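You operate a simulated robot arm through the tools that you are given. There is no shell and no other tool. Be economical: measure what you need, move in short steps, check, and stop when the job is done.

You run a simulated robot arm. Do the job below in one go: nothing can be reset, and whatever is moved stays where it is left.

TASK
Switch off, park the orange plug, free the lever and wind the cable.
Fine: bench strip off before the plug comes out; plug in the orange dish; reel lever to FREE; wind till the slack is gone; leave the other plugs in and the power box dial off.

Only the result counts: the job must be done as asked and must still hold three seconds after the hand-in. Knocking over, shifting, dropping, spilling or breaking anything else fails it.

THE ROBOT
A 7-joint arm with a two-finger gripper, fixed in place. Base frame: the origin is at the foot of the arm, x ahead of it, y to its left, z up; the work surface is at about z = 0.86. Units: m, rad, N and s.
With the tool pointing down near the work surface it reaches from about 0.34 to 0.72 m from the base axis. Its first joint turns from -1.152 to 1.152 rad. Payload 2.45 kg.
The TCP is the grasp point between the finger pads, 0.026 m short of the fingertips. In the tool frame z runs along the fingers and y along their closing line. The gripper opens to 0.096 m. The gripper's body begins 0.069 m behind the TCP.
Orientation is told as [roll, pitch, yaw] about the base's x, y, z axes, in that order, counted from this pose: with the fingers straight down and closing along the base's y, the tool's x points along the base's -x, its y along +y and its z along -z.

THE INTERFACE
- The arm moves only by the tool apply_moves. Its argument "motion" is a list of rows, each an object (a shift or turn left out is 0, a gripper value left out holds the last) with "rot": the turn, a rotation vector about the tool's x, y, z in rad, a list of three; "slide": the shift along the tool's x, y, z in m, a list of three; "fingers": the finger opening in m, from 0 to 0.096. In form: [{"rot": [rx, ry, rz], "slide": [x, y, z], "fingers": fingers}, ...]. A call has 1 to 8 rows; each row shifts and turns the commanded pose from where the row before left it, along the tool's axes as they then stand. Each row takes 0.2 s and may step no farther than 0.05 m and 0.15 rad from the row before; otherwise, or with a gripper value out of range, the whole call is refused. A pose out of reach is approached as far as the arm can. The call stops where the force on the tool passes 40 N (or 10 N more than at its start, if that is more) or the arm is blocked; 0.2 s more then pass. Each finger halts on what it meets, pressing with about 26 N; the grip force reading is that of the motor and also rises with nothing between the fingers. The clock runs only during rows and for 0.2 s after the last one: add rows that do not move to give the fingers time. It gives the time, the measured TCP pose, the force on the tool (base axes), the opening and the grip force at its end, in the units of the frame above (readings bear some noise), with the torque about the TCP (base axes, N m) and any sound that the robot's microphone picked up.
- Cameras (640 x 400 px; columns grow to the right, rows downward): "scene" is fixed at [0.1599, -0.3889, 1.4221]; the picture's right is [0.82, -0.58, 0.00], its down [-0.34, -0.49, -0.80] and it looks along [0.46, 0.66, -0.60] (base axes); focal length 214 px, centre (320, 200). "wrist" rides on the gripper at [0.082, 0.003, -0.098] in the tool frame; the picture's right is [-0.04, 1.00, 0.00], its down [-0.73, -0.03, -0.68] and it looks along [-0.68, -0.03, 0.73] (tool axes); focal length 256 px, centre (320, 200). There is no depth. A picture from a camera that has moved, and an enlarged one, comes with that camera's place and axes in the base frame and with its lens.
- get_image(camera): a new picture of that camera. No time passes.
- enlarge(camera, box): a new picture of the part [left, top, right, bottom] of that camera's present view, enlarged. No time passes.
- finish_job(): hands the job in; it is judged then, once.

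Go step by step. Nothing tells you positions but the pictures and the camera data: compare them with the known pose of the tool, close in by small moves and look again before you grip or let go. The budget is 120 turns and 64 pictures, counting those below and the enlarged ones. Unless the task says otherwise, let go and move clear before handing in, and close with one line.

The tools are called after "Call:" by a JSON object that holds its "fn" and its "kwargs". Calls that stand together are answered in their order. apply_moves: Moves the arm, as the interface text tells. Its arguments: {"type":"object","properties":{"motion":{"type":"array","items":{"type":"object","properties":{"rot":{"type":"array","items":{"type":"number"}},"slide":{"type":"array","items":{"type":"number"}},"fingers":{"type":"number"}}}}},"required":["motion"]} The other tools are called the same way: get_image (camera) takes a picture; enlarge (camera, box) takes an enlarged picture of a part of a camera's view; finish_job () hands the job in.

At the start:

```text
time: 0.0
tcp_pos: [0.3678, -0.0613, 1.2703]
orientation: [0.001, 0.001, 0.0]
contact_force: [0.0, 0.0, -0.3]
torque: [-0.02, -0.03, 0.0]
gripper_width: 0.096
grasp_force: 0.1
```

scene: 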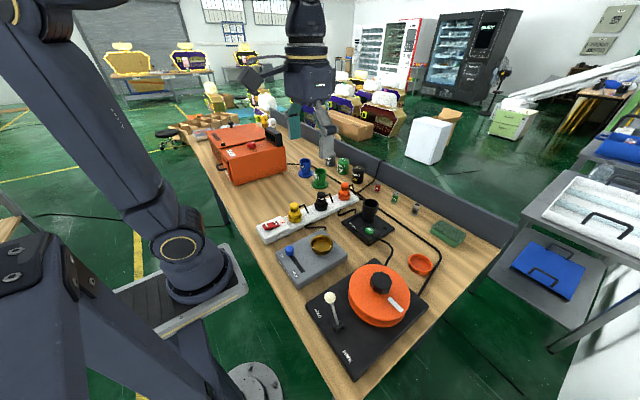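
wrist: 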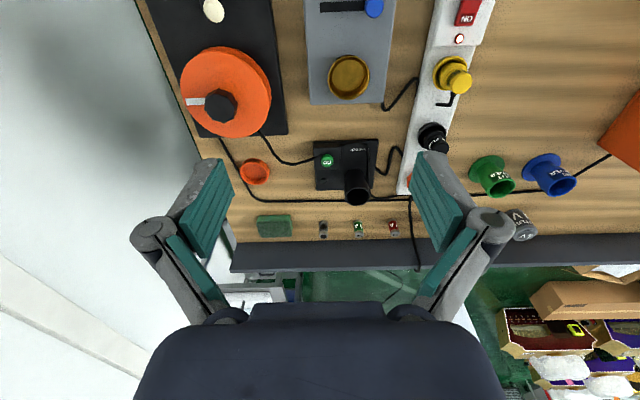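

I see a bench with a white power strip (red switch, three plugs), a gray box with a dial and slider, and an orange reel with a white-knobbed lever. I'll enlarge the views for detail.

Call:
{"fn": "enlarge", "kwargs": {"camera": "scene", "box": [250, 170, 370, 245]}}

Call:
{"fn": "enlarge", "kwargs": {"camera": "scene", "box": [290, 240, 450, 340]}}

Call:
{"fn": "enlarge", "kwargs": {"camera": "wrist", "box": [160, 0, 480, 200]}}

```text
5.33 times, centred on (310, 208) of scene
camera zoom: at [0.1599, -0.3889, 1.4221], right [0.82, -0.58, 0.0], down [-0.34, -0.49, -0.8], along [0.46, 0.66, -0.6], focal length 1144 px, centre (373, 160)
```

zoom: 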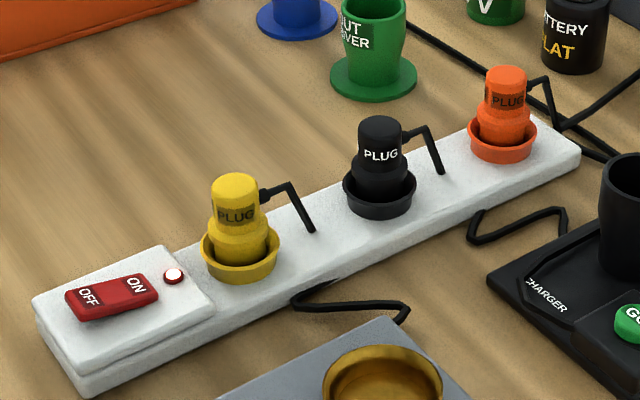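

```text
4.00 times, centred on (370, 290) of scene
camera zoom: at [0.1599, -0.3889, 1.4221], right [0.82, -0.58, 0.0], down [-0.34, -0.49, -0.8], along [0.46, 0.66, -0.6], focal length 858 px, centre (120, -160)
```

zoom: 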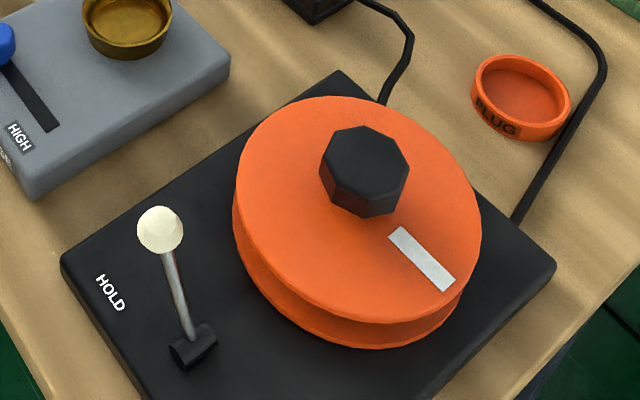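

```text
2.00 times, centred on (320, 100) of wrist
camera zoom: at [0.2852, -0.0583, 1.3687], right [0.04, 1.0, 0.0], down [0.73, -0.03, 0.68], along [0.68, -0.03, -0.73], focal length 512 px, centre (320, 400)
```

zoom: 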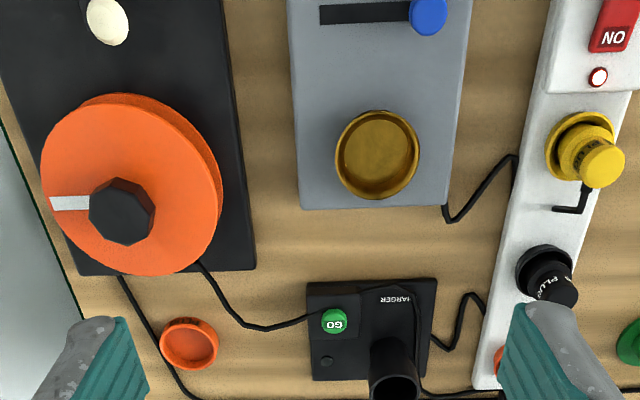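

The strip runs along x at y≈0.147 and the orange plug is at about (0.654, 0.146). I put the dish at (0.646, -0.229), the reel at (0.435, -0.24) and the lever at (0.325, -0.2). I'll check the remaining labels next.

Call:
{"fn": "enlarge", "kwargs": {"camera": "scene", "box": [270, 220, 370, 282]}}

Call:
{"fn": "enlarge", "kwargs": {"camera": "scene", "box": [300, 280, 420, 370]}}

Call:
{"fn": "enlarge", "kwargs": {"camera": "scene", "box": [200, 110, 300, 190]}}

Call:
{"fn": "enlarge", "kwargs": {"camera": "scene", "box": [320, 150, 480, 290]}}

```text
6.40 times, centred on (320, 251) of scene
camera zoom: at [0.1599, -0.3889, 1.4221], right [0.82, -0.58, 0.0], down [-0.34, -0.49, -0.8], along [0.46, 0.66, -0.6], focal length 1373 px, centre (320, -126)
```

zoom: 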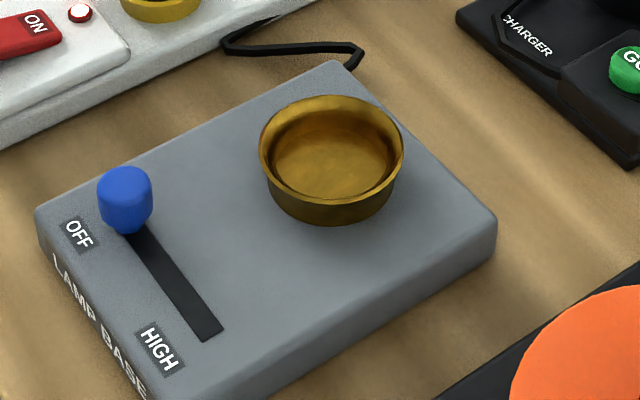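

```text
4.44 times, centred on (360, 325) of scene
camera zoom: at [0.1599, -0.3889, 1.4221], right [0.82, -0.58, 0.0], down [-0.34, -0.49, -0.8], along [0.46, 0.66, -0.6], focal length 953 px, centre (142, -356)
```

zoom: 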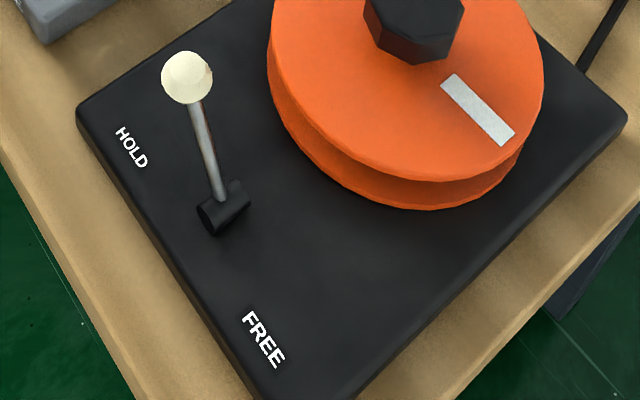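

```text
5.00 times, centred on (250, 150) of scene
camera zoom: at [0.1599, -0.3889, 1.4221], right [0.82, -0.58, 0.0], down [-0.34, -0.49, -0.8], along [0.46, 0.66, -0.6], focal length 1072 px, centre (670, 450)
```

zoom: 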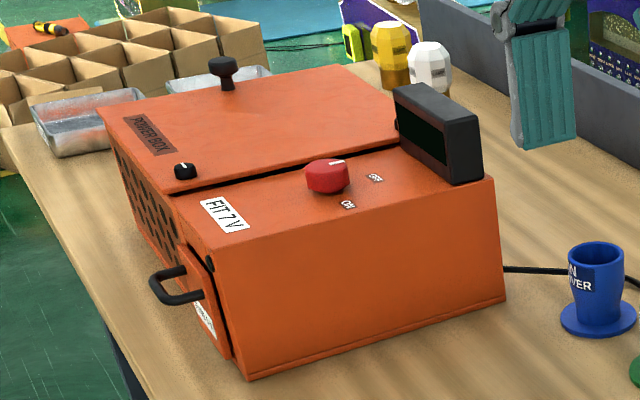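

```text
2.86 times, centred on (400, 220) of scene
camera zoom: at [0.1599, -0.3889, 1.4221], right [0.82, -0.58, 0.0], down [-0.34, -0.49, -0.8], along [0.46, 0.66, -0.6], focal length 613 px, centre (91, 143)
```

zoom: 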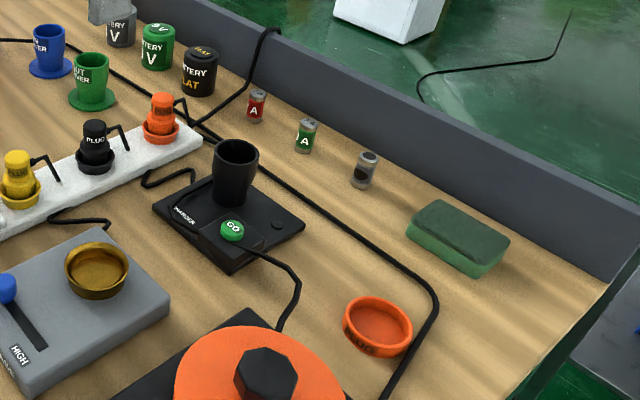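

The power box dial is OFF and FREE is on the -y side of the reel base. I'll move above the strip switch with the fingers closed.

Call:
{"fn": "apply_moves", "kwargs": {"motion": [{"slide": [0.005, 0.026, 0.034], "fingers": 0}, {"slide": [0.005, 0.026, 0.034]}, {"slide": [0.005, 0.026, 0.034]}, {"slide": [0.005, 0.026, 0.034]}, {"slide": [0.005, 0.026, 0.034]}, {"slide": [0.005, 0.026, 0.034]}, {"slide": [0.005, 0.026, 0.034]}, {"slide": [0.003, 0.029, 0.032]}]}}

Call:
{"fn": "get_image", "kwargs": {"camera": "wrist"}}

Call:
{"fn": "enlarge", "kwargs": {"camera": "scene", "box": [230, 150, 390, 250]}}

```text
time: 1.8
tcp_pos: [0.3245, 0.1511, 1.0031]
orientation: [-0.001, -0.001, -0.003]
contact_force: [-0.6, -0.3, 0.9]
torque: [-0.02, 0.0, -0.04]
gripper_width: 0.0001
grasp_force: 26.5
```

```text
54 pictures are left
camera wrist: at [0.243, 0.1544, 1.101], right [0.04, 1.0, 0.0], down [0.73, -0.03, 0.68], along [0.68, -0.03, -0.73], focal length 256 px, centre (320, 200)
```

wrist: 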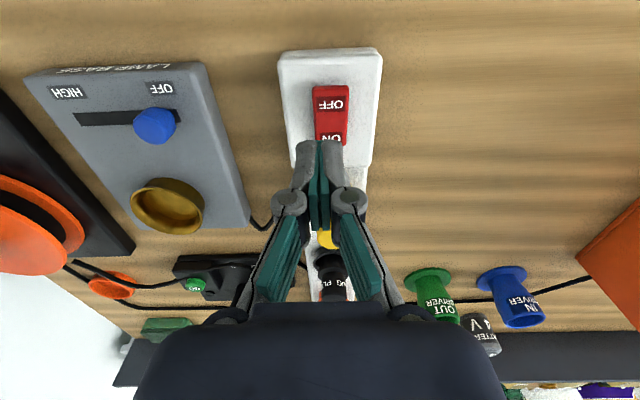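

```text
4.00 times, centred on (310, 200) of scene
camera zoom: at [0.1599, -0.3889, 1.4221], right [0.82, -0.58, 0.0], down [-0.34, -0.49, -0.8], along [0.46, 0.66, -0.6], focal length 858 px, centre (360, 200)
```

zoom: 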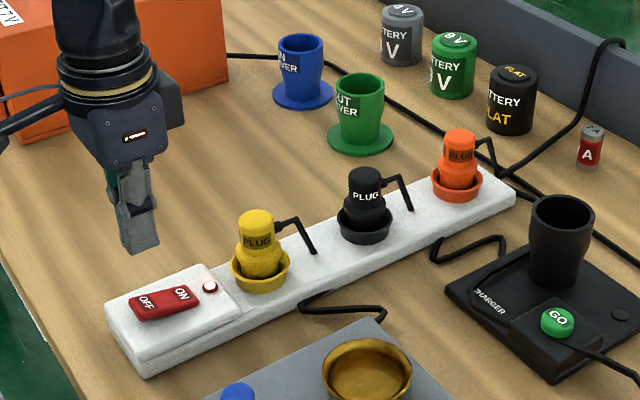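

The OFF end of the rocker is at about (0.318, 0.158). I'll align and come down close to it.

Call:
{"fn": "apply_moves", "kwargs": {"motion": [{"slide": [0.006, 0.007, 0.02]}, {"slide": [0, 0, 0.02]}, {"slide": [0, 0, 0.01]}, {"slide": [0, 0, 0.006]}, {"slide": [0, 0, 0.004]}]}}

Call:
{"fn": "enlarge", "kwargs": {"camera": "scene", "box": [240, 180, 320, 245]}}

```text
time: 3.0
tcp_pos: [0.3233, 0.1573, 0.9399]
orientation: [0.0, 0.0, 0.0]
contact_force: [0.1, 0.2, 0.3]
torque: [0.0, -0.01, -0.02]
gripper_width: 0.0
grasp_force: 26.3
```

```text
6.15 times, centred on (280, 212) of scene
camera zoom: at [0.1599, -0.3889, 1.4221], right [0.82, -0.58, 0.0], down [-0.34, -0.49, -0.8], along [0.46, 0.66, -0.6], focal length 1320 px, centre (566, 123)
```

zoom: 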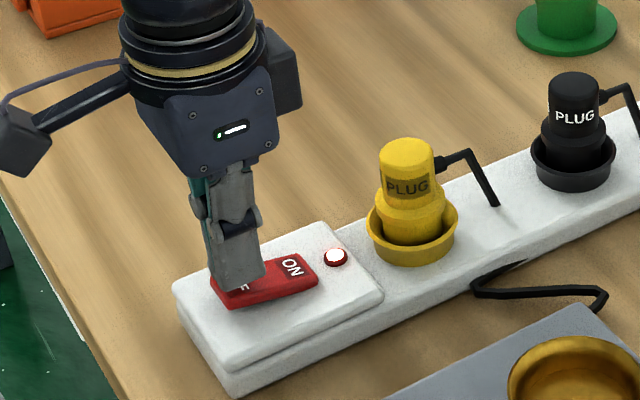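

The tip is over the OFF half, slightly forward of where I want it. I'll shift back 6 mm and press.

Call:
{"fn": "apply_moves", "kwargs": {"motion": [{"slide": [0.006, 0.001, 0]}, {"slide": [0, 0, 0.004]}, {"slide": [0, 0, 0.003]}, {"slide": [0, 0, 0.003]}, {"slide": [0, 0, 0.003]}, {"slide": [0, 0, 0.002]}]}}

Call:
{"fn": "enlarge", "kwargs": {"camera": "scene", "box": [240, 180, 320, 245]}}

```text
time: 4.3
tcp_pos: [0.3184, 0.1591, 0.9274]
orientation: [0.0, -0.002, -0.001]
contact_force: [-5.1, -1.6, 17.5]
torque: [-0.05, -0.08, 0.02]
gripper_width: 0.0061
grasp_force: 28.7
stopped in row 6: the force on the tool passed its limit at 53 N (the readings are from after the stop); the commanded pose is now the measured one
```

```text
6.15 times, centred on (280, 212) of scene
camera zoom: at [0.1596, -0.3891, 1.4221], right [0.82, -0.58, 0.0], down [-0.34, -0.49, -0.8], along [0.46, 0.66, -0.6], focal length 1320 px, centre (566, 123)
```

zoom: 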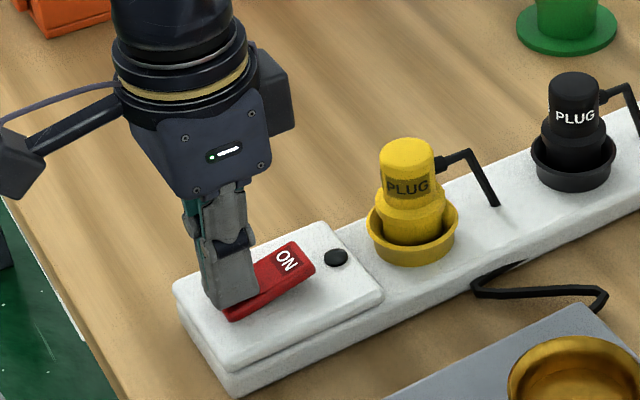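

The strip is off and its light is dark. I'll rise and move toward the orange plug.

Call:
{"fn": "apply_moves", "kwargs": {"motion": [{"slide": [0, 0, -0.04]}, {"slide": [0, 0, -0.045]}, {"slide": [-0.02, 0, -0.04]}, {"slide": [-0.048, -0.002, 0], "fingers": 0.08}, {"slide": [-0.048, -0.003, 0]}, {"slide": [-0.048, -0.003, 0]}, {"slide": [-0.048, -0.002, 0]}, {"slide": [-0.048, -0.002, 0]}]}}

Call:
{"fn": "get_image", "kwargs": {"camera": "wrist"}}

Call:
{"fn": "enlarge", "kwargs": {"camera": "scene", "box": [230, 150, 390, 250]}}

```text
time: 6.1
tcp_pos: [0.5797, 0.1438, 1.0545]
orientation: [0.0, -0.002, 0.001]
contact_force: [0.1, -0.4, -0.8]
torque: [-0.01, 0.03, 0.0]
gripper_width: 0.08
grasp_force: 0.0
```

```text
50 pictures are left
camera wrist: at [0.4973, 0.1472, 1.1536], right [0.04, 1.0, 0.0], down [0.73, -0.03, 0.68], along [0.68, -0.03, -0.73], focal length 256 px, centre (320, 200)
```

wrist: 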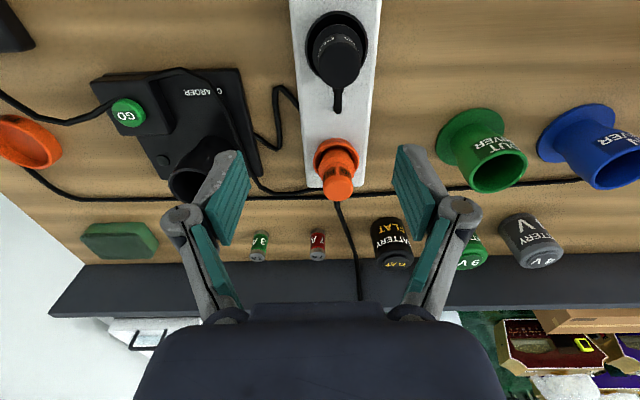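

```text
4.00 times, centred on (310, 200) of scene
camera zoom: at [0.1599, -0.3889, 1.4221], right [0.82, -0.58, 0.0], down [-0.34, -0.49, -0.8], along [0.46, 0.66, -0.6], focal length 858 px, centre (360, 200)
```

zoom: 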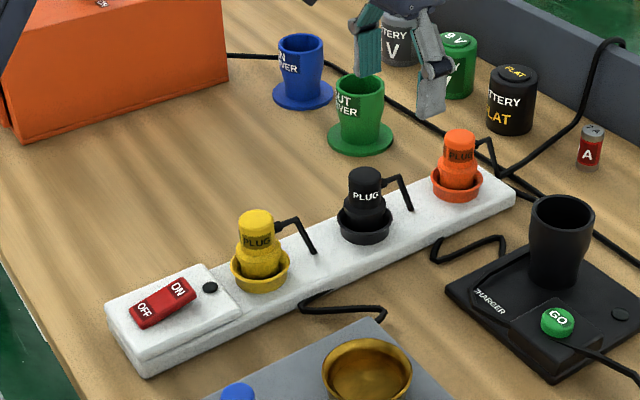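

I take the orange plug to be at about (0.661, 0.156), with its top at z≈0.966. I'll position just above it and check.

Call:
{"fn": "apply_moves", "kwargs": {"motion": [{"slide": [-0.04, 0.006, 0.012]}, {"slide": [-0.041, 0.006, 0.012]}, {"slide": [0, 0, 0.01]}]}}

Call:
{"fn": "get_image", "kwargs": {"camera": "wrist"}}

Call:
{"fn": "enlarge", "kwargs": {"camera": "scene", "box": [290, 140, 390, 215]}}

```text
time: 6.9
tcp_pos: [0.6622, 0.158, 1.0209]
orientation: [0.0, 0.0, 0.0]
contact_force: [0.7, 0.1, -0.9]
torque: [-0.02, 0.01, 0.0]
gripper_width: 0.0799
grasp_force: 0.1
```

```text
48 pictures are left
camera wrist: at [0.5793, 0.1602, 1.1189], right [0.04, 1.0, 0.0], down [0.73, -0.03, 0.68], along [0.68, -0.03, -0.73], focal length 256 px, centre (320, 200)
```

wrist: 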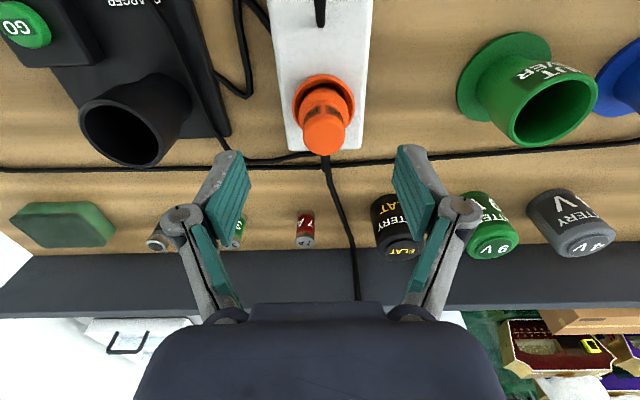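

```text
5.33 times, centred on (340, 178) of scene
camera zoom: at [0.1599, -0.3889, 1.4221], right [0.82, -0.58, 0.0], down [-0.34, -0.49, -0.8], along [0.46, 0.66, -0.6], focal length 1144 px, centre (213, 320)
```

zoom: 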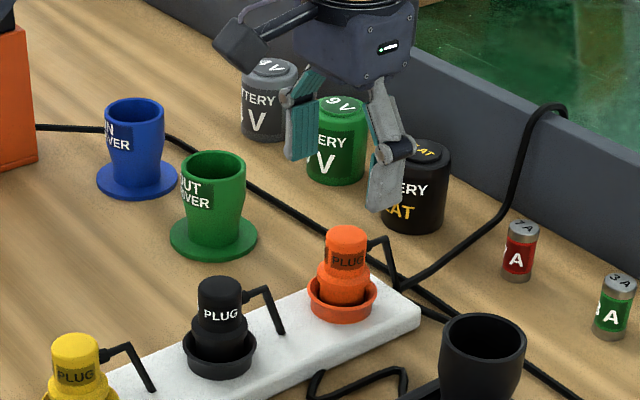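

Alignment is good, so I'll descend around the upper part of the plug.

Call:
{"fn": "apply_moves", "kwargs": {"motion": [{"slide": [-0.003, 0, 0.025]}, {"slide": [0, 0, 0.025]}, {"slide": [0, 0, 0.018]}, {"slide": [0, 0, 0]}]}}

Call:
{"fn": "get_image", "kwargs": {"camera": "wrist"}}

Call:
{"fn": "enlarge", "kwargs": {"camera": "scene", "box": [290, 140, 390, 215]}}

```text
time: 7.9
tcp_pos: [0.6631, 0.1591, 0.9526]
orientation: [0.0, -0.001, -0.002]
contact_force: [-0.5, -0.4, 0.0]
torque: [0.01, -0.03, -0.01]
gripper_width: 0.0797
grasp_force: 0.1
```

```text
46 pictures are left
camera wrist: at [0.5809, 0.1617, 1.0509], right [0.04, 1.0, 0.0], down [0.73, -0.03, 0.68], along [0.68, -0.03, -0.73], focal length 256 px, centre (320, 200)
```

wrist: 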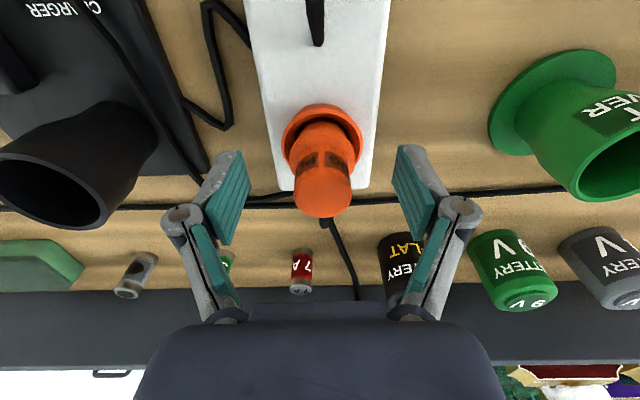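

```text
5.33 times, centred on (340, 178) of scene
camera zoom: at [0.1599, -0.3889, 1.4221], right [0.82, -0.58, 0.0], down [-0.34, -0.49, -0.8], along [0.46, 0.66, -0.6], focal length 1144 px, centre (213, 320)
```

zoom: 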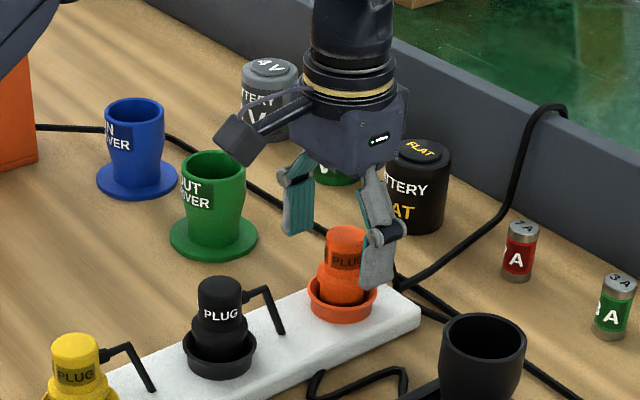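

The plug sits between the fingers, so I'll close on it.

Call:
{"fn": "apply_moves", "kwargs": {"motion": [{"fingers": 0.0}, {}, {}, {}]}}

```text
time: 8.9
tcp_pos: [0.6636, 0.1595, 0.9524]
orientation: [0.0, -0.002, -0.001]
contact_force: [0.4, 0.8, 1.2]
torque: [0.01, 0.01, -0.03]
gripper_width: 0.0304
grasp_force: 26.3
heard: snap
```

I have a 30 mm grip on the plug. I'll lift straight up gently.

Call:
{"fn": "apply_moves", "kwargs": {"motion": [{"slide": [0, 0, -0.006]}, {"slide": [0, 0, -0.008]}, {"slide": [0, 0, -0.012]}, {"slide": [0, 0, -0.02]}]}}

Call:
{"fn": "get_image", "kwargs": {"camera": "wrist"}}

Call:
{"fn": "enlarge", "kwargs": {"camera": "scene", "box": [250, 130, 410, 230]}}

```text
time: 9.9
tcp_pos: [0.6639, 0.1585, 0.9977]
orientation: [0.0, -0.003, 0.001]
contact_force: [-0.6, -0.1, -0.6]
torque: [-0.01, 0.0, -0.01]
gripper_width: 0.0305
grasp_force: 26.2
```

```text
44 pictures are left
camera wrist: at [0.5803, 0.1608, 1.0961], right [0.04, 1.0, 0.0], down [0.73, -0.03, 0.68], along [0.68, -0.03, -0.73], focal length 256 px, centre (320, 200)
```

wrist: 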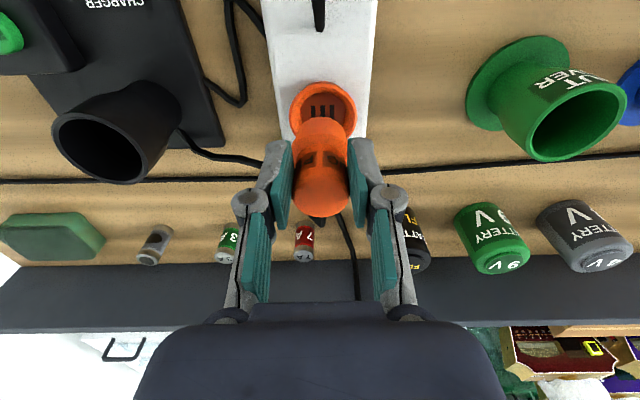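

```text
4.00 times, centred on (330, 180) of scene
camera zoom: at [0.1599, -0.3889, 1.4221], right [0.82, -0.58, 0.0], down [-0.34, -0.49, -0.8], along [0.46, 0.66, -0.6], focal length 858 px, centre (280, 280)
```

zoom: 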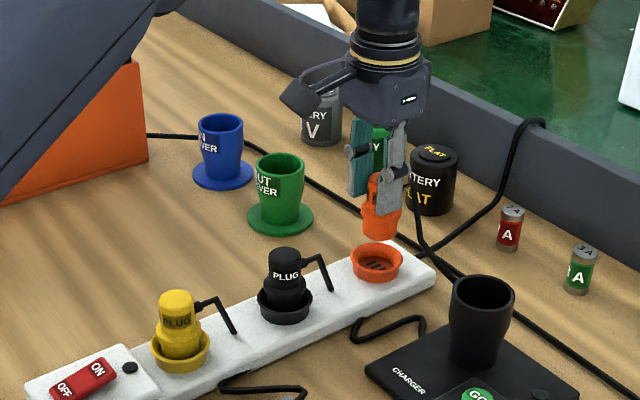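

The plug is out. I'll raise it and carry it toward the dish.

Call:
{"fn": "apply_moves", "kwargs": {"motion": [{"slide": [0, 0, -0.035]}, {"slide": [0, 0, -0.035]}, {"slide": [0, -0.048, 0]}, {"slide": [0, -0.048, 0]}, {"slide": [0, -0.048, 0]}, {"slide": [0, -0.048, 0]}, {"slide": [0.002, -0.048, 0]}, {"slide": [0.002, -0.048, 0]}]}}

Call:
{"fn": "get_image", "kwargs": {"camera": "wrist"}}

Call:
{"fn": "get_image", "kwargs": {"camera": "scene"}}

```text
time: 11.7
tcp_pos: [0.6562, -0.1328, 1.0685]
orientation: [0.003, -0.002, 0.0]
contact_force: [-0.3, 0.1, 0.8]
torque: [0.03, -0.01, -0.01]
gripper_width: 0.0303
grasp_force: 26.3
```

```text
42 pictures are left
camera wrist: at [0.5737, -0.1296, 1.1674], right [0.04, 1.0, 0.0], down [0.73, -0.03, 0.68], along [0.68, -0.03, -0.73], focal length 256 px, centre (320, 200)
```

wrist: 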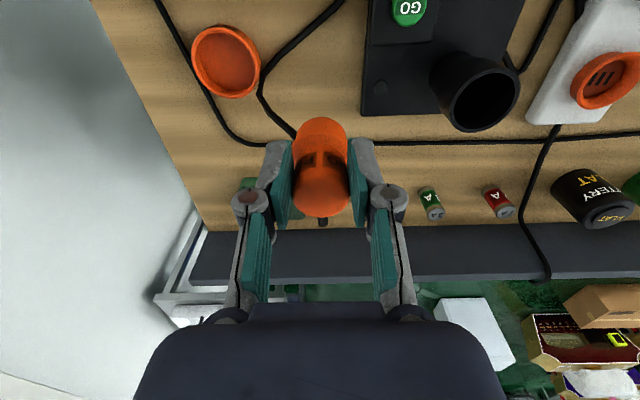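

```text
41 pictures are left
```

scene: 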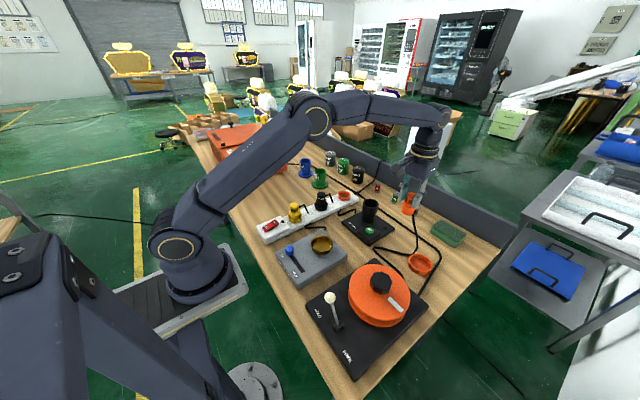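

The dish is at about (0.647, -0.230). I'll move over it partway down.

Call:
{"fn": "apply_moves", "kwargs": {"motion": [{"slide": [0.005, -0.048, 0]}, {"slide": [0.004, -0.049, 0]}, {"slide": [0, 0, 0.035]}, {"slide": [0, 0, 0.035]}, {}]}}

Call:
{"fn": "get_image", "kwargs": {"camera": "wrist"}}

Call:
{"fn": "enlarge", "kwargs": {"camera": "scene", "box": [360, 190, 480, 300]}}

```text
time: 12.9
tcp_pos: [0.6503, -0.2274, 0.9959]
orientation: [-0.001, -0.002, 0.0]
contact_force: [-0.5, 0.4, -1.2]
torque: [0.02, 0.0, 0.01]
gripper_width: 0.0304
grasp_force: 26.4
```

```text
40 pictures are left
camera wrist: at [0.5668, -0.225, 1.0943], right [0.04, 1.0, 0.0], down [0.73, -0.03, 0.68], along [0.68, -0.03, -0.73], focal length 256 px, centre (320, 200)
```

wrist: 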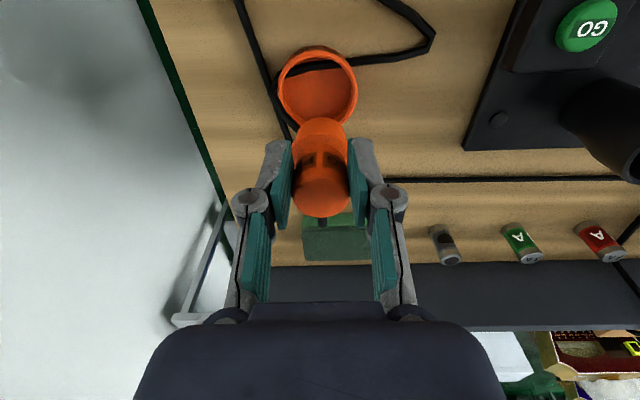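

```text
3.64 times, centred on (420, 245) of scene
camera zoom: at [0.1599, -0.3889, 1.4221], right [0.82, -0.58, 0.0], down [-0.34, -0.49, -0.8], along [0.46, 0.66, -0.6], focal length 780 px, centre (-44, 36)
```

zoom: 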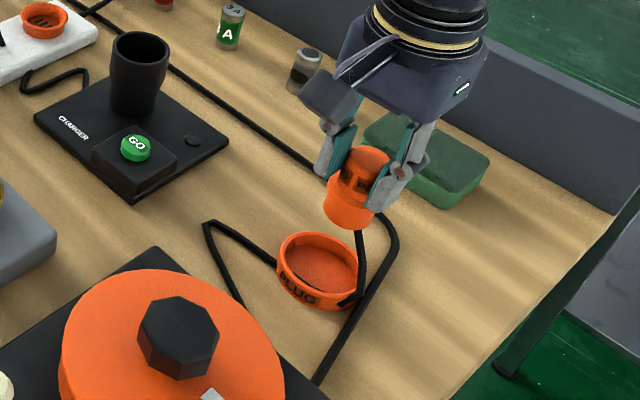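

The plug is over the dish. I'll lower it until it touches down.

Call:
{"fn": "apply_moves", "kwargs": {"motion": [{"slide": [0.003, -0.001, 0.025]}, {"slide": [0, 0, 0.02]}, {"slide": [0, 0, 0.012]}, {}]}}

Call:
{"fn": "get_image", "kwargs": {"camera": "wrist"}}

Call:
{"fn": "enlarge", "kwargs": {"camera": "scene", "box": [380, 220, 460, 290]}}

```text
time: 13.9
tcp_pos: [0.6464, -0.2287, 0.9403]
orientation: [0.001, -0.002, 0.0]
contact_force: [0.3, -0.7, -0.4]
torque: [-0.01, 0.01, -0.03]
gripper_width: 0.0306
grasp_force: 25.5
```

```text
38 pictures are left
camera wrist: at [0.5643, -0.2261, 1.0373], right [0.04, 1.0, 0.0], down [0.73, -0.03, 0.68], along [0.68, -0.03, -0.73], focal length 256 px, centre (320, 200)
```

wrist: 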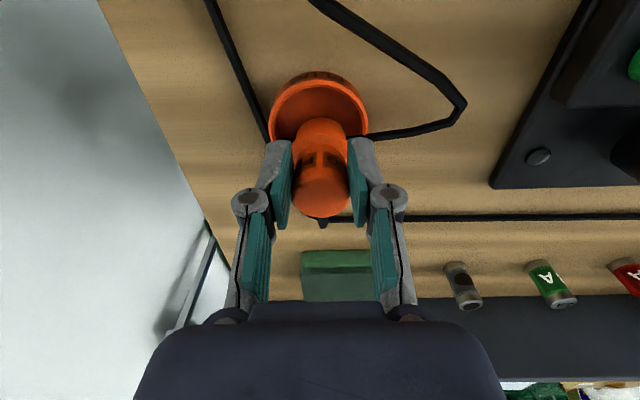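

```text
5.71 times, centred on (420, 255) of scene
camera zoom: at [0.1599, -0.3889, 1.4221], right [0.82, -0.58, 0.0], down [-0.34, -0.49, -0.8], along [0.46, 0.66, -0.6], focal length 1226 px, centre (-251, -114)
```

zoom: 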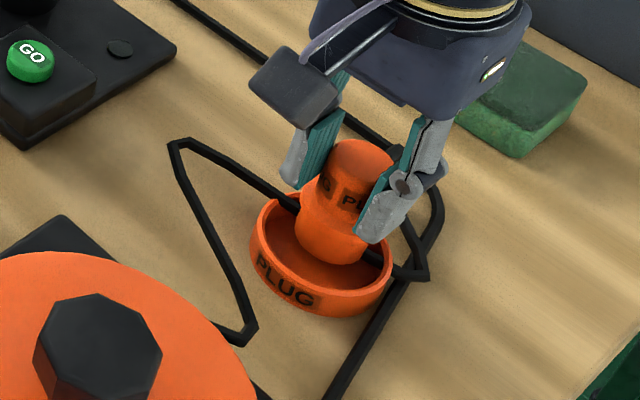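

It's well centred, so I'll lower it gently to the dish floor.

Call:
{"fn": "apply_moves", "kwargs": {"motion": [{"slide": [0, 0, 0.005]}, {"slide": [0, 0, 0.004]}, {"slide": [0, 0, 0.003]}]}}

Call:
{"fn": "enlarge", "kwargs": {"camera": "scene", "box": [380, 220, 460, 290]}}

```text
time: 14.7
tcp_pos: [0.6462, -0.2277, 0.9309]
orientation: [-0.001, -0.006, 0.001]
contact_force: [-10.5, 3.4, 24.7]
torque: [0.02, 0.35, 0.01]
gripper_width: 0.0305
grasp_force: 25.7
```

```text
5.71 times, centred on (420, 255) of scene
camera zoom: at [0.1592, -0.3886, 1.4223], right [0.82, -0.58, 0.0], down [-0.34, -0.49, -0.8], along [0.46, 0.66, -0.6], focal length 1226 px, centre (-251, -114)
```

zoom: 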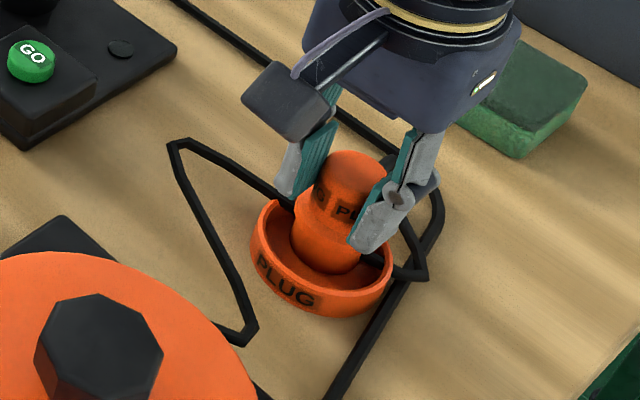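

The plug has touched the dish floor. I'll ease off the pressure and release.

Call:
{"fn": "apply_moves", "kwargs": {"motion": [{"slide": [0, 0, -0.002]}, {"fingers": 0.04}, {"fingers": 0.06}, {}]}}

Call:
{"fn": "enlarge", "kwargs": {"camera": "scene", "box": [380, 220, 460, 290]}}

Call:
{"fn": "get_image", "kwargs": {"camera": "wrist"}}

```text
time: 15.7
tcp_pos: [0.6458, -0.2278, 0.9293]
orientation: [-0.001, -0.001, 0.001]
contact_force: [0.4, 0.0, -0.2]
torque: [-0.02, 0.01, 0.01]
gripper_width: 0.0602
grasp_force: 0.0
```

```text
5.71 times, centred on (420, 255) of scene
camera zoom: at [0.1599, -0.3889, 1.4221], right [0.82, -0.58, 0.0], down [-0.34, -0.49, -0.8], along [0.46, 0.66, -0.6], focal length 1226 px, centre (-251, -114)
```

zoom: 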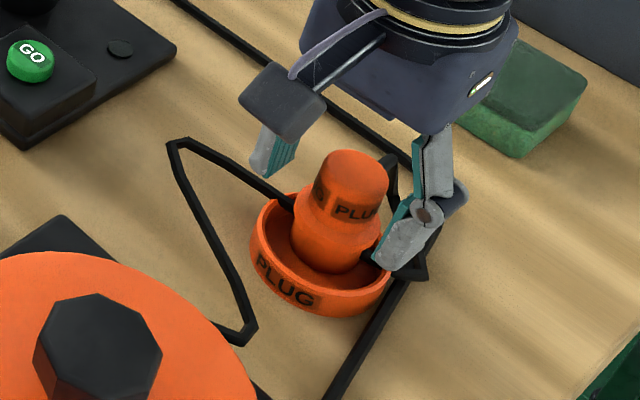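

```text
34 pictures are left
camera wrist: at [0.5629, -0.2248, 1.0279], right [0.04, 1.0, 0.0], down [0.73, -0.03, 0.68], along [0.68, -0.03, -0.73], focal length 256 px, centre (320, 200)
```

wrist: 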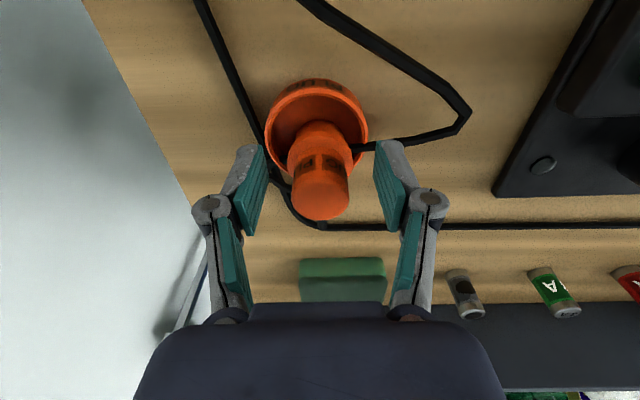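

The plug stands in the dish. I'll open, rise clear and head to the lever.

Call:
{"fn": "apply_moves", "kwargs": {"motion": [{"fingers": 0.08}, {"slide": [0, 0, -0.03]}, {"slide": [0, 0, -0.05]}, {"slide": [0, 0, -0.05]}, {"slide": [0.045, 0.01, 0], "fingers": 0}, {"slide": [0.045, 0.01, 0]}, {"slide": [0.045, 0.015, 0]}, {"slide": [0.045, 0.015, 0]}]}}

Call:
{"fn": "apply_moves", "kwargs": {"motion": [{"slide": [0.042, 0.015, 0]}, {"slide": [0.042, 0.015, 0]}, {"slide": [0.042, 0.015, 0]}]}}

Call:
{"fn": "get_image", "kwargs": {"camera": "wrist"}}

Call:
{"fn": "get_image", "kwargs": {"camera": "scene"}}

```text
time: 17.5
tcp_pos: [0.467, -0.1792, 1.0604]
orientation: [0.0, -0.002, 0.002]
contact_force: [0.0, -0.3, 0.3]
torque: [0.03, -0.02, 0.01]
gripper_width: 0.0002
grasp_force: 13.6
```

```text
time: 18.3
tcp_pos: [0.3403, -0.1317, 1.0587]
orientation: [0.0, -0.004, 0.0]
contact_force: [0.4, 0.2, -0.7]
torque: [-0.02, 0.02, 0.0]
gripper_width: 0.0
grasp_force: 26.2
```

```text
33 pictures are left
camera wrist: at [0.2576, -0.1282, 1.1572], right [0.04, 1.0, 0.0], down [0.73, -0.03, 0.68], along [0.68, -0.03, -0.73], focal length 256 px, centre (320, 200)
```

wrist: 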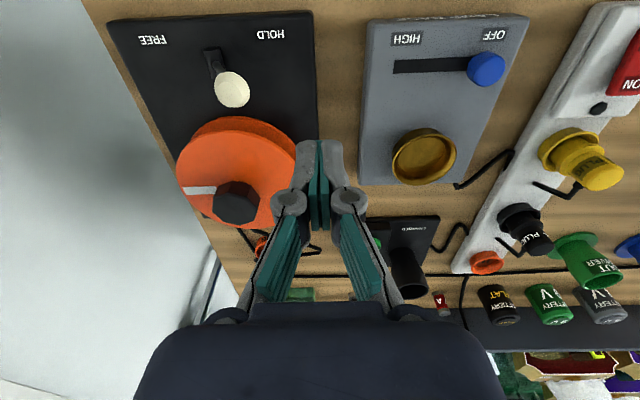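

```text
32 pictures are left
```

scene: 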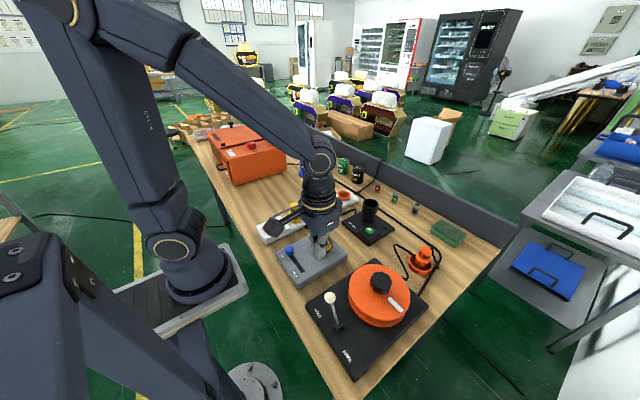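

The lever ball is at about (0.322, -0.195, 0.967) and its pivot at (0.32, -0.23, 0.885). I'll lower the closed fingers on its +y side and look.

Call:
{"fn": "apply_moves", "kwargs": {"motion": [{"slide": [0.009, -0.007, 0.03]}, {"slide": [0.009, -0.007, 0.03]}, {"slide": [0, 0, 0.034]}, {}]}}

Call:
{"fn": "get_image", "kwargs": {"camera": "wrist"}}

Call:
{"fn": "enlarge", "kwargs": {"camera": "scene", "box": [290, 260, 430, 360]}}

```text
time: 19.3
tcp_pos: [0.3212, -0.1469, 0.9678]
orientation: [0.0, -0.001, -0.001]
contact_force: [-0.4, 0.2, 0.0]
torque: [-0.01, 0.0, 0.0]
gripper_width: 0.0001
grasp_force: 25.4
```

```text
31 pictures are left
camera wrist: at [0.2387, -0.1437, 1.0653], right [0.04, 1.0, 0.0], down [0.73, -0.03, 0.68], along [0.68, -0.03, -0.73], focal length 256 px, centre (320, 200)
```

wrist: 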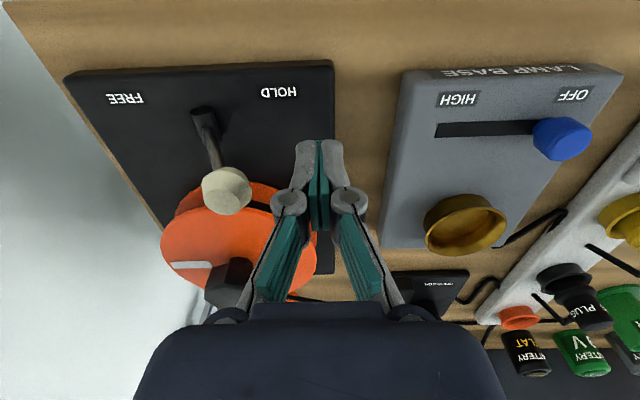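

```text
4.00 times, centred on (360, 310) of scene
camera zoom: at [0.1599, -0.3889, 1.4221], right [0.82, -0.58, 0.0], down [-0.34, -0.49, -0.8], along [0.46, 0.66, -0.6], focal length 858 px, centre (160, -240)
```

zoom: 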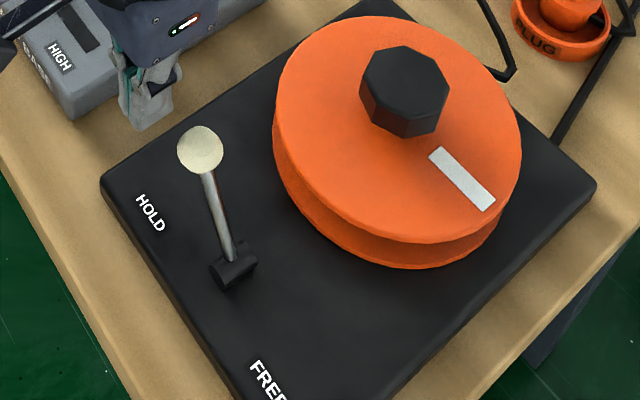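

Alignment is good. I'll push the ball toward FREE.

Call:
{"fn": "apply_moves", "kwargs": {"motion": [{"slide": [0, -0.02, 0]}, {"slide": [0, -0.015, 0]}, {"slide": [0, -0.015, 0]}, {"slide": [0, -0.015, 0]}, {"slide": [0, -0.015, 0]}, {"slide": [0, -0.01, 0]}]}}

Call:
{"fn": "enlarge", "kwargs": {"camera": "scene", "box": [290, 260, 430, 360]}}

```text
time: 20.7
tcp_pos: [0.3238, -0.2371, 0.9651]
orientation: [0.001, -0.002, 0.001]
contact_force: [-0.6, -0.1, -0.4]
torque: [-0.03, 0.0, -0.01]
gripper_width: 0.0
grasp_force: 26.0
```

```text
4.00 times, centred on (360, 310) of scene
camera zoom: at [0.1599, -0.3889, 1.4221], right [0.82, -0.58, 0.0], down [-0.34, -0.49, -0.8], along [0.46, 0.66, -0.6], focal length 858 px, centre (160, -240)
```

zoom: 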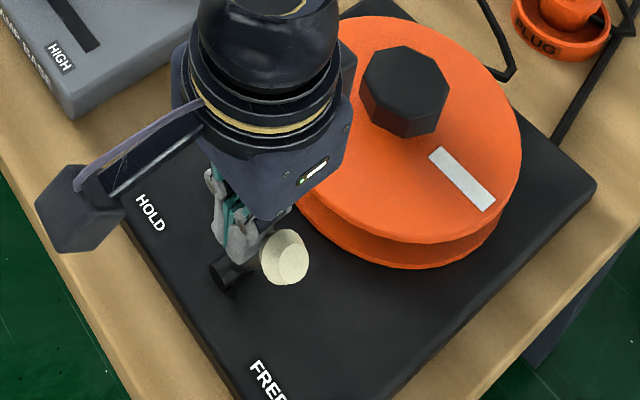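

The lever has moved across. I'll nudge a little more to confirm it is fully at FREE.

Call:
{"fn": "apply_moves", "kwargs": {"motion": [{"slide": [0, -0.005, 0]}, {"slide": [0, -0.004, 0]}, {"slide": [0, -0.004, 0]}, {"slide": [0, -0.003, 0]}]}}

Call:
{"fn": "enlarge", "kwargs": {"camera": "scene", "box": [290, 260, 430, 360]}}

```text
time: 21.4
tcp_pos: [0.3226, -0.2383, 0.9644]
orientation: [0.021, 0.006, 0.007]
contact_force: [0.8, 16.2, 5.1]
torque: [-0.08, 0.0, 0.01]
gripper_width: 0.0002
grasp_force: 26.2
stopped in row 3: the force on the tool passed its limit at 44 N (the readings are from after the stop); the commanded pose is now the measured one
```

```text
4.00 times, centred on (360, 310) of scene
camera zoom: at [0.1599, -0.3884, 1.4223], right [0.82, -0.58, 0.0], down [-0.34, -0.49, -0.8], along [0.46, 0.65, -0.6], focal length 858 px, centre (160, -240)
```

zoom: 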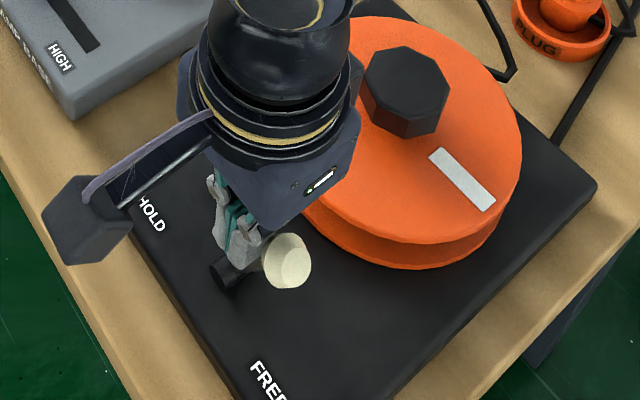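

The lever is hard against its FREE stop. I'll back off, rise, and look at the reel.

Call:
{"fn": "apply_moves", "kwargs": {"motion": [{"slide": [0, 0.02, 0], "rot": [0.02, 0, 0]}, {"slide": [0, 0, -0.045]}, {"slide": [0, 0, -0.045], "fingers": 0.08}, {"slide": [-0.04, 0, 0]}, {"slide": [-0.04, 0, 0]}, {}]}}

Call:
{"fn": "get_image", "kwargs": {"camera": "wrist"}}

Call:
{"fn": "enlarge", "kwargs": {"camera": "scene", "box": [290, 210, 450, 360]}}

```text
time: 22.8
tcp_pos: [0.4018, -0.2218, 1.0566]
orientation: [-0.005, 0.005, 0.005]
contact_force: [-0.2, 0.2, -0.2]
torque: [-0.01, -0.03, 0.01]
gripper_width: 0.08
grasp_force: 0.0
```

```text
27 pictures are left
camera wrist: at [0.3205, -0.2185, 1.1555], right [0.04, 1.0, -0.01], down [0.74, -0.02, 0.68], along [0.68, -0.03, -0.74], focal length 256 px, centre (320, 200)
```

wrist: 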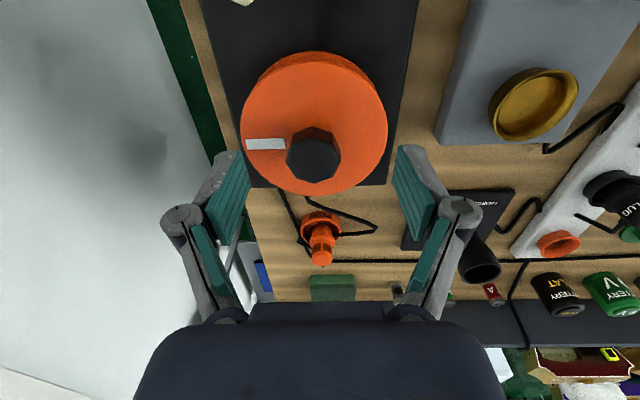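

```text
2.67 times, centred on (370, 285) of scene
camera zoom: at [0.1599, -0.3889, 1.4221], right [0.82, -0.58, 0.0], down [-0.34, -0.49, -0.8], along [0.46, 0.66, -0.6], focal length 572 px, centre (187, -27)
```

zoom: 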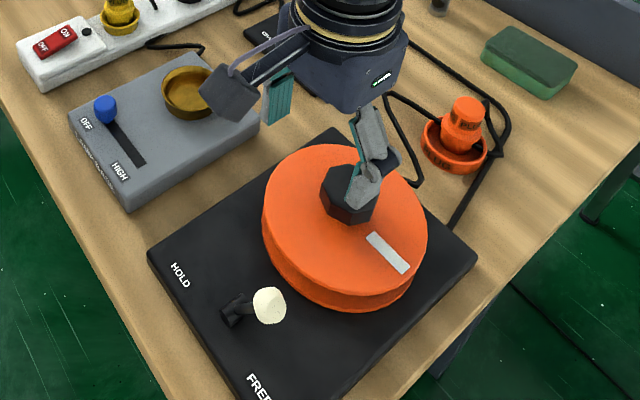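

The knob is at about (0.452, -0.229). I'll move over it and look closely at its flats and height.

Call:
{"fn": "apply_moves", "kwargs": {"motion": [{"slide": [-0.025, -0.004, 0.02]}, {"slide": [-0.025, -0.004, 0.025]}, {}]}}

Call:
{"fn": "enlarge", "kwargs": {"camera": "wrist", "box": [200, 50, 440, 260]}}

Call:
{"fn": "enlarge", "kwargs": {"camera": "scene", "box": [340, 230, 440, 330]}}

```text
time: 23.6
tcp_pos: [0.4541, -0.2284, 1.0089]
orientation: [-0.004, 0.003, 0.005]
contact_force: [-0.2, -0.2, 0.0]
torque: [0.02, 0.02, 0.02]
gripper_width: 0.0799
grasp_force: 0.0
```

```text
1.90 times, centred on (320, 155) of wrist
camera zoom: at [0.3714, -0.2252, 1.108], right [0.04, 1.0, -0.01], down [0.74, -0.02, 0.68], along [0.68, -0.03, -0.74], focal length 488 px, centre (320, 286)
```

zoom: 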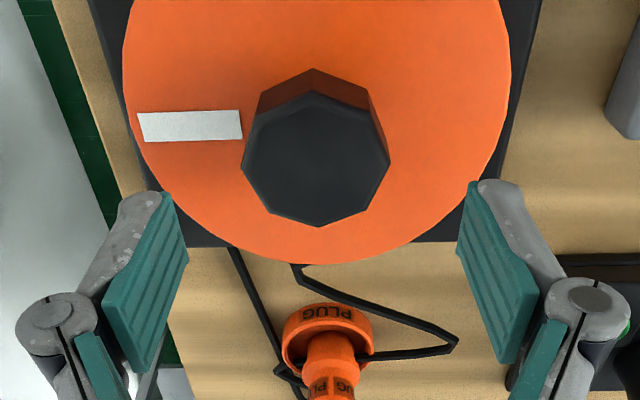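

```text
4.00 times, centred on (390, 280) of scene
camera zoom: at [0.1599, -0.3889, 1.4221], right [0.82, -0.58, 0.0], down [-0.34, -0.49, -0.8], along [0.46, 0.66, -0.6], focal length 858 px, centre (40, -120)
```

zoom: 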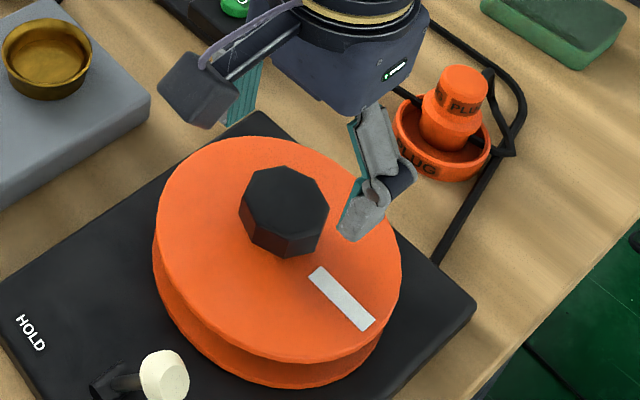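

The knob's top is at about (0.456, -0.231, 0.95), with its corners facing ±y. I'll yaw 22.5° to meet the flats and lower around it.

Call:
{"fn": "apply_moves", "kwargs": {"motion": [{"slide": [-0.002, -0.003, 0], "rot": [0, 0, -0.13]}, {"rot": [0, 0, -0.13]}, {"rot": [0, 0, -0.13]}, {"slide": [0, 0, 0.025]}, {"slide": [0, 0, 0.012]}, {"slide": [0, 0, 0.008]}, {}]}}

Call:
{"fn": "get_image", "kwargs": {"camera": "wrist"}}

Call:
{"fn": "enlarge", "kwargs": {"camera": "scene", "box": [340, 230, 440, 330]}}

```text
time: 25.2
tcp_pos: [0.4557, -0.2324, 0.9635]
orientation: [-0.005, 0.004, 0.395]
contact_force: [0.2, 0.2, 0.2]
torque: [0.02, 0.05, -0.03]
gripper_width: 0.0797
grasp_force: 0.0
```

```text
23 pictures are left
camera wrist: at [0.3771, -0.2598, 1.0621], right [-0.35, 0.94, 0.0], down [0.69, 0.26, 0.67], along [0.63, 0.23, -0.74], focal length 256 px, centre (320, 200)
```

wrist: 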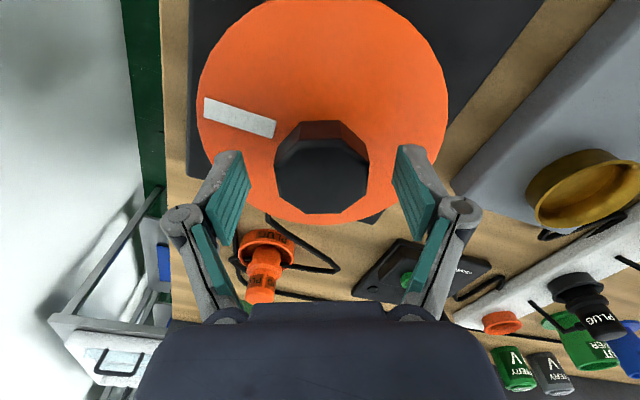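

```text
4.00 times, centred on (390, 280) of scene
camera zoom: at [0.1599, -0.3889, 1.4221], right [0.82, -0.58, 0.0], down [-0.34, -0.49, -0.8], along [0.46, 0.66, -0.6], focal length 858 px, centre (40, -120)
```

zoom: 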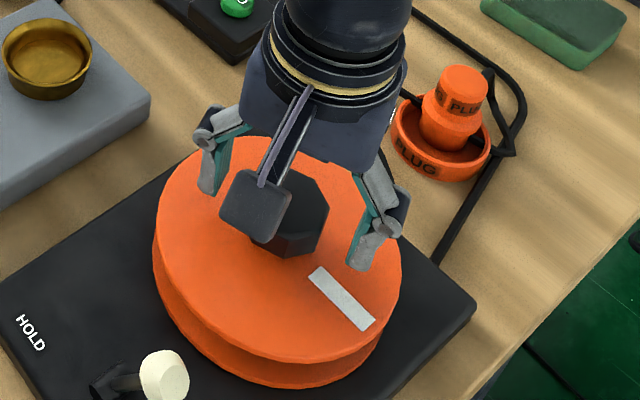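

The knob is centred between the fingers. I'll lower a touch and grip.

Call:
{"fn": "apply_moves", "kwargs": {"motion": [{"slide": [0.002, 0, 0.003]}, {"fingers": 0.0}, {}, {}, {}]}}

```text
time: 26.4
tcp_pos: [0.4529, -0.2308, 0.9608]
orientation: [-0.001, 0.008, 0.395]
contact_force: [-2.9, 6.0, 4.0]
torque: [0.38, 0.1, 0.0]
gripper_width: 0.0515
grasp_force: 45.6
```

I have a grip on the knob at 51 mm. I'll try turning clockwise seen from above and watch the torque and the cable.

Call:
{"fn": "apply_moves", "kwargs": {"motion": [{"rot": [0, 0, 0.1]}, {"rot": [0, 0, 0.1]}, {"rot": [0, 0, 0.12]}, {"rot": [0, 0, 0.12]}, {"rot": [0, 0, 0.12]}, {"rot": [0, 0, 0.12]}]}}

Call:
{"fn": "enlarge", "kwargs": {"camera": "scene", "box": [340, 210, 450, 330]}}

```text
time: 27.8
tcp_pos: [0.4514, -0.2297, 0.961]
orientation: [-0.001, 0.007, -0.285]
contact_force: [-4.3, 28.5, -0.9]
torque: [0.31, 0.35, 0.14]
gripper_width: 0.0514
grasp_force: 45.3
```

```text
3.33 times, centred on (395, 270) of scene
camera zoom: at [0.1599, -0.3881, 1.4224], right [0.82, -0.58, 0.0], down [-0.34, -0.49, -0.8], along [0.46, 0.65, -0.6], focal length 715 px, centre (70, -33)
```

zoom: 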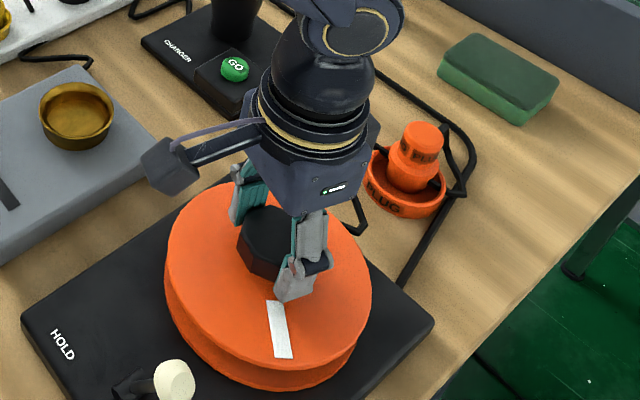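

The reel turns, though there is a lateral load of about 28 N. I'll re-centre slightly in +y and check the cable in the wrist view.

Call:
{"fn": "apply_moves", "kwargs": {"motion": [{"slide": [0, 0.003, 0]}]}}

Call:
{"fn": "get_image", "kwargs": {"camera": "wrist"}}

```text
time: 28.2
tcp_pos: [0.4517, -0.2287, 0.9617]
orientation: [-0.007, 0.006, -0.285]
contact_force: [-4.1, 17.6, -3.2]
torque: [0.92, 0.74, 0.1]
gripper_width: 0.0514
grasp_force: 44.9
```

```text
20 pictures are left
camera wrist: at [0.3744, -0.203, 1.0598], right [0.32, 0.95, -0.01], down [0.7, -0.23, 0.67], along [0.64, -0.22, -0.74], focal length 256 px, centre (320, 200)
```

wrist: 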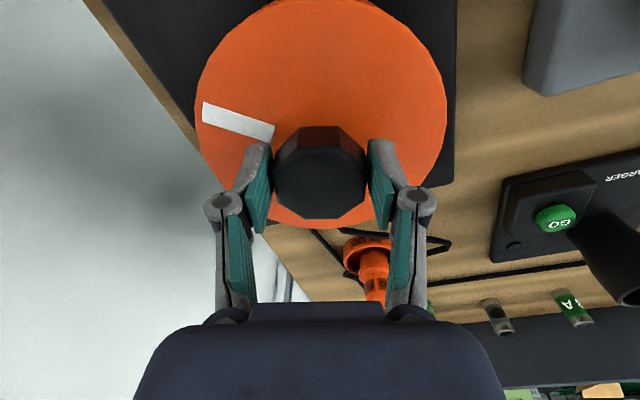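

The cable corner hasn't visibly changed yet. I'll keep turning clockwise and check again.

Call:
{"fn": "apply_moves", "kwargs": {"motion": [{"rot": [0, 0, 0.14]}, {"rot": [0, 0, 0.14]}, {"rot": [0, 0, 0.14]}, {"rot": [0, 0, 0.14]}, {"rot": [0, 0, 0.14]}, {"rot": [0, 0, 0.14]}, {"rot": [0, 0, 0.14]}]}}

Call:
{"fn": "enlarge", "kwargs": {"camera": "scene", "box": [340, 210, 450, 330]}}

```text
time: 29.8
tcp_pos: [0.4549, -0.2286, 0.9604]
orientation: [-0.003, 0.001, -1.265]
contact_force: [0.8, 23.7, 6.4]
torque: [1.12, 0.35, 0.01]
gripper_width: 0.0516
grasp_force: 44.8
```

```text
3.33 times, centred on (395, 270) of scene
camera zoom: at [0.1599, -0.3882, 1.4223], right [0.82, -0.58, 0.0], down [-0.34, -0.49, -0.8], along [0.46, 0.65, -0.6], focal length 715 px, centre (70, -33)
```

zoom: 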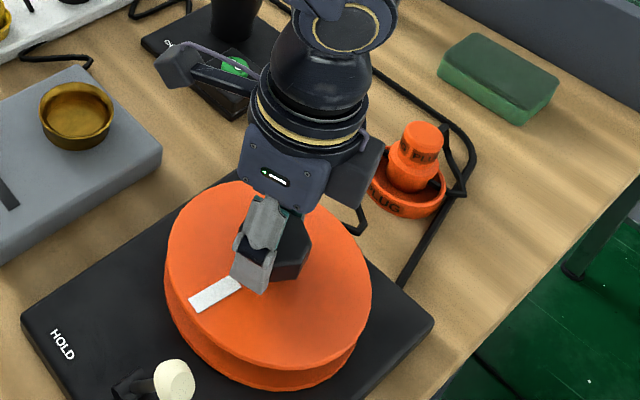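

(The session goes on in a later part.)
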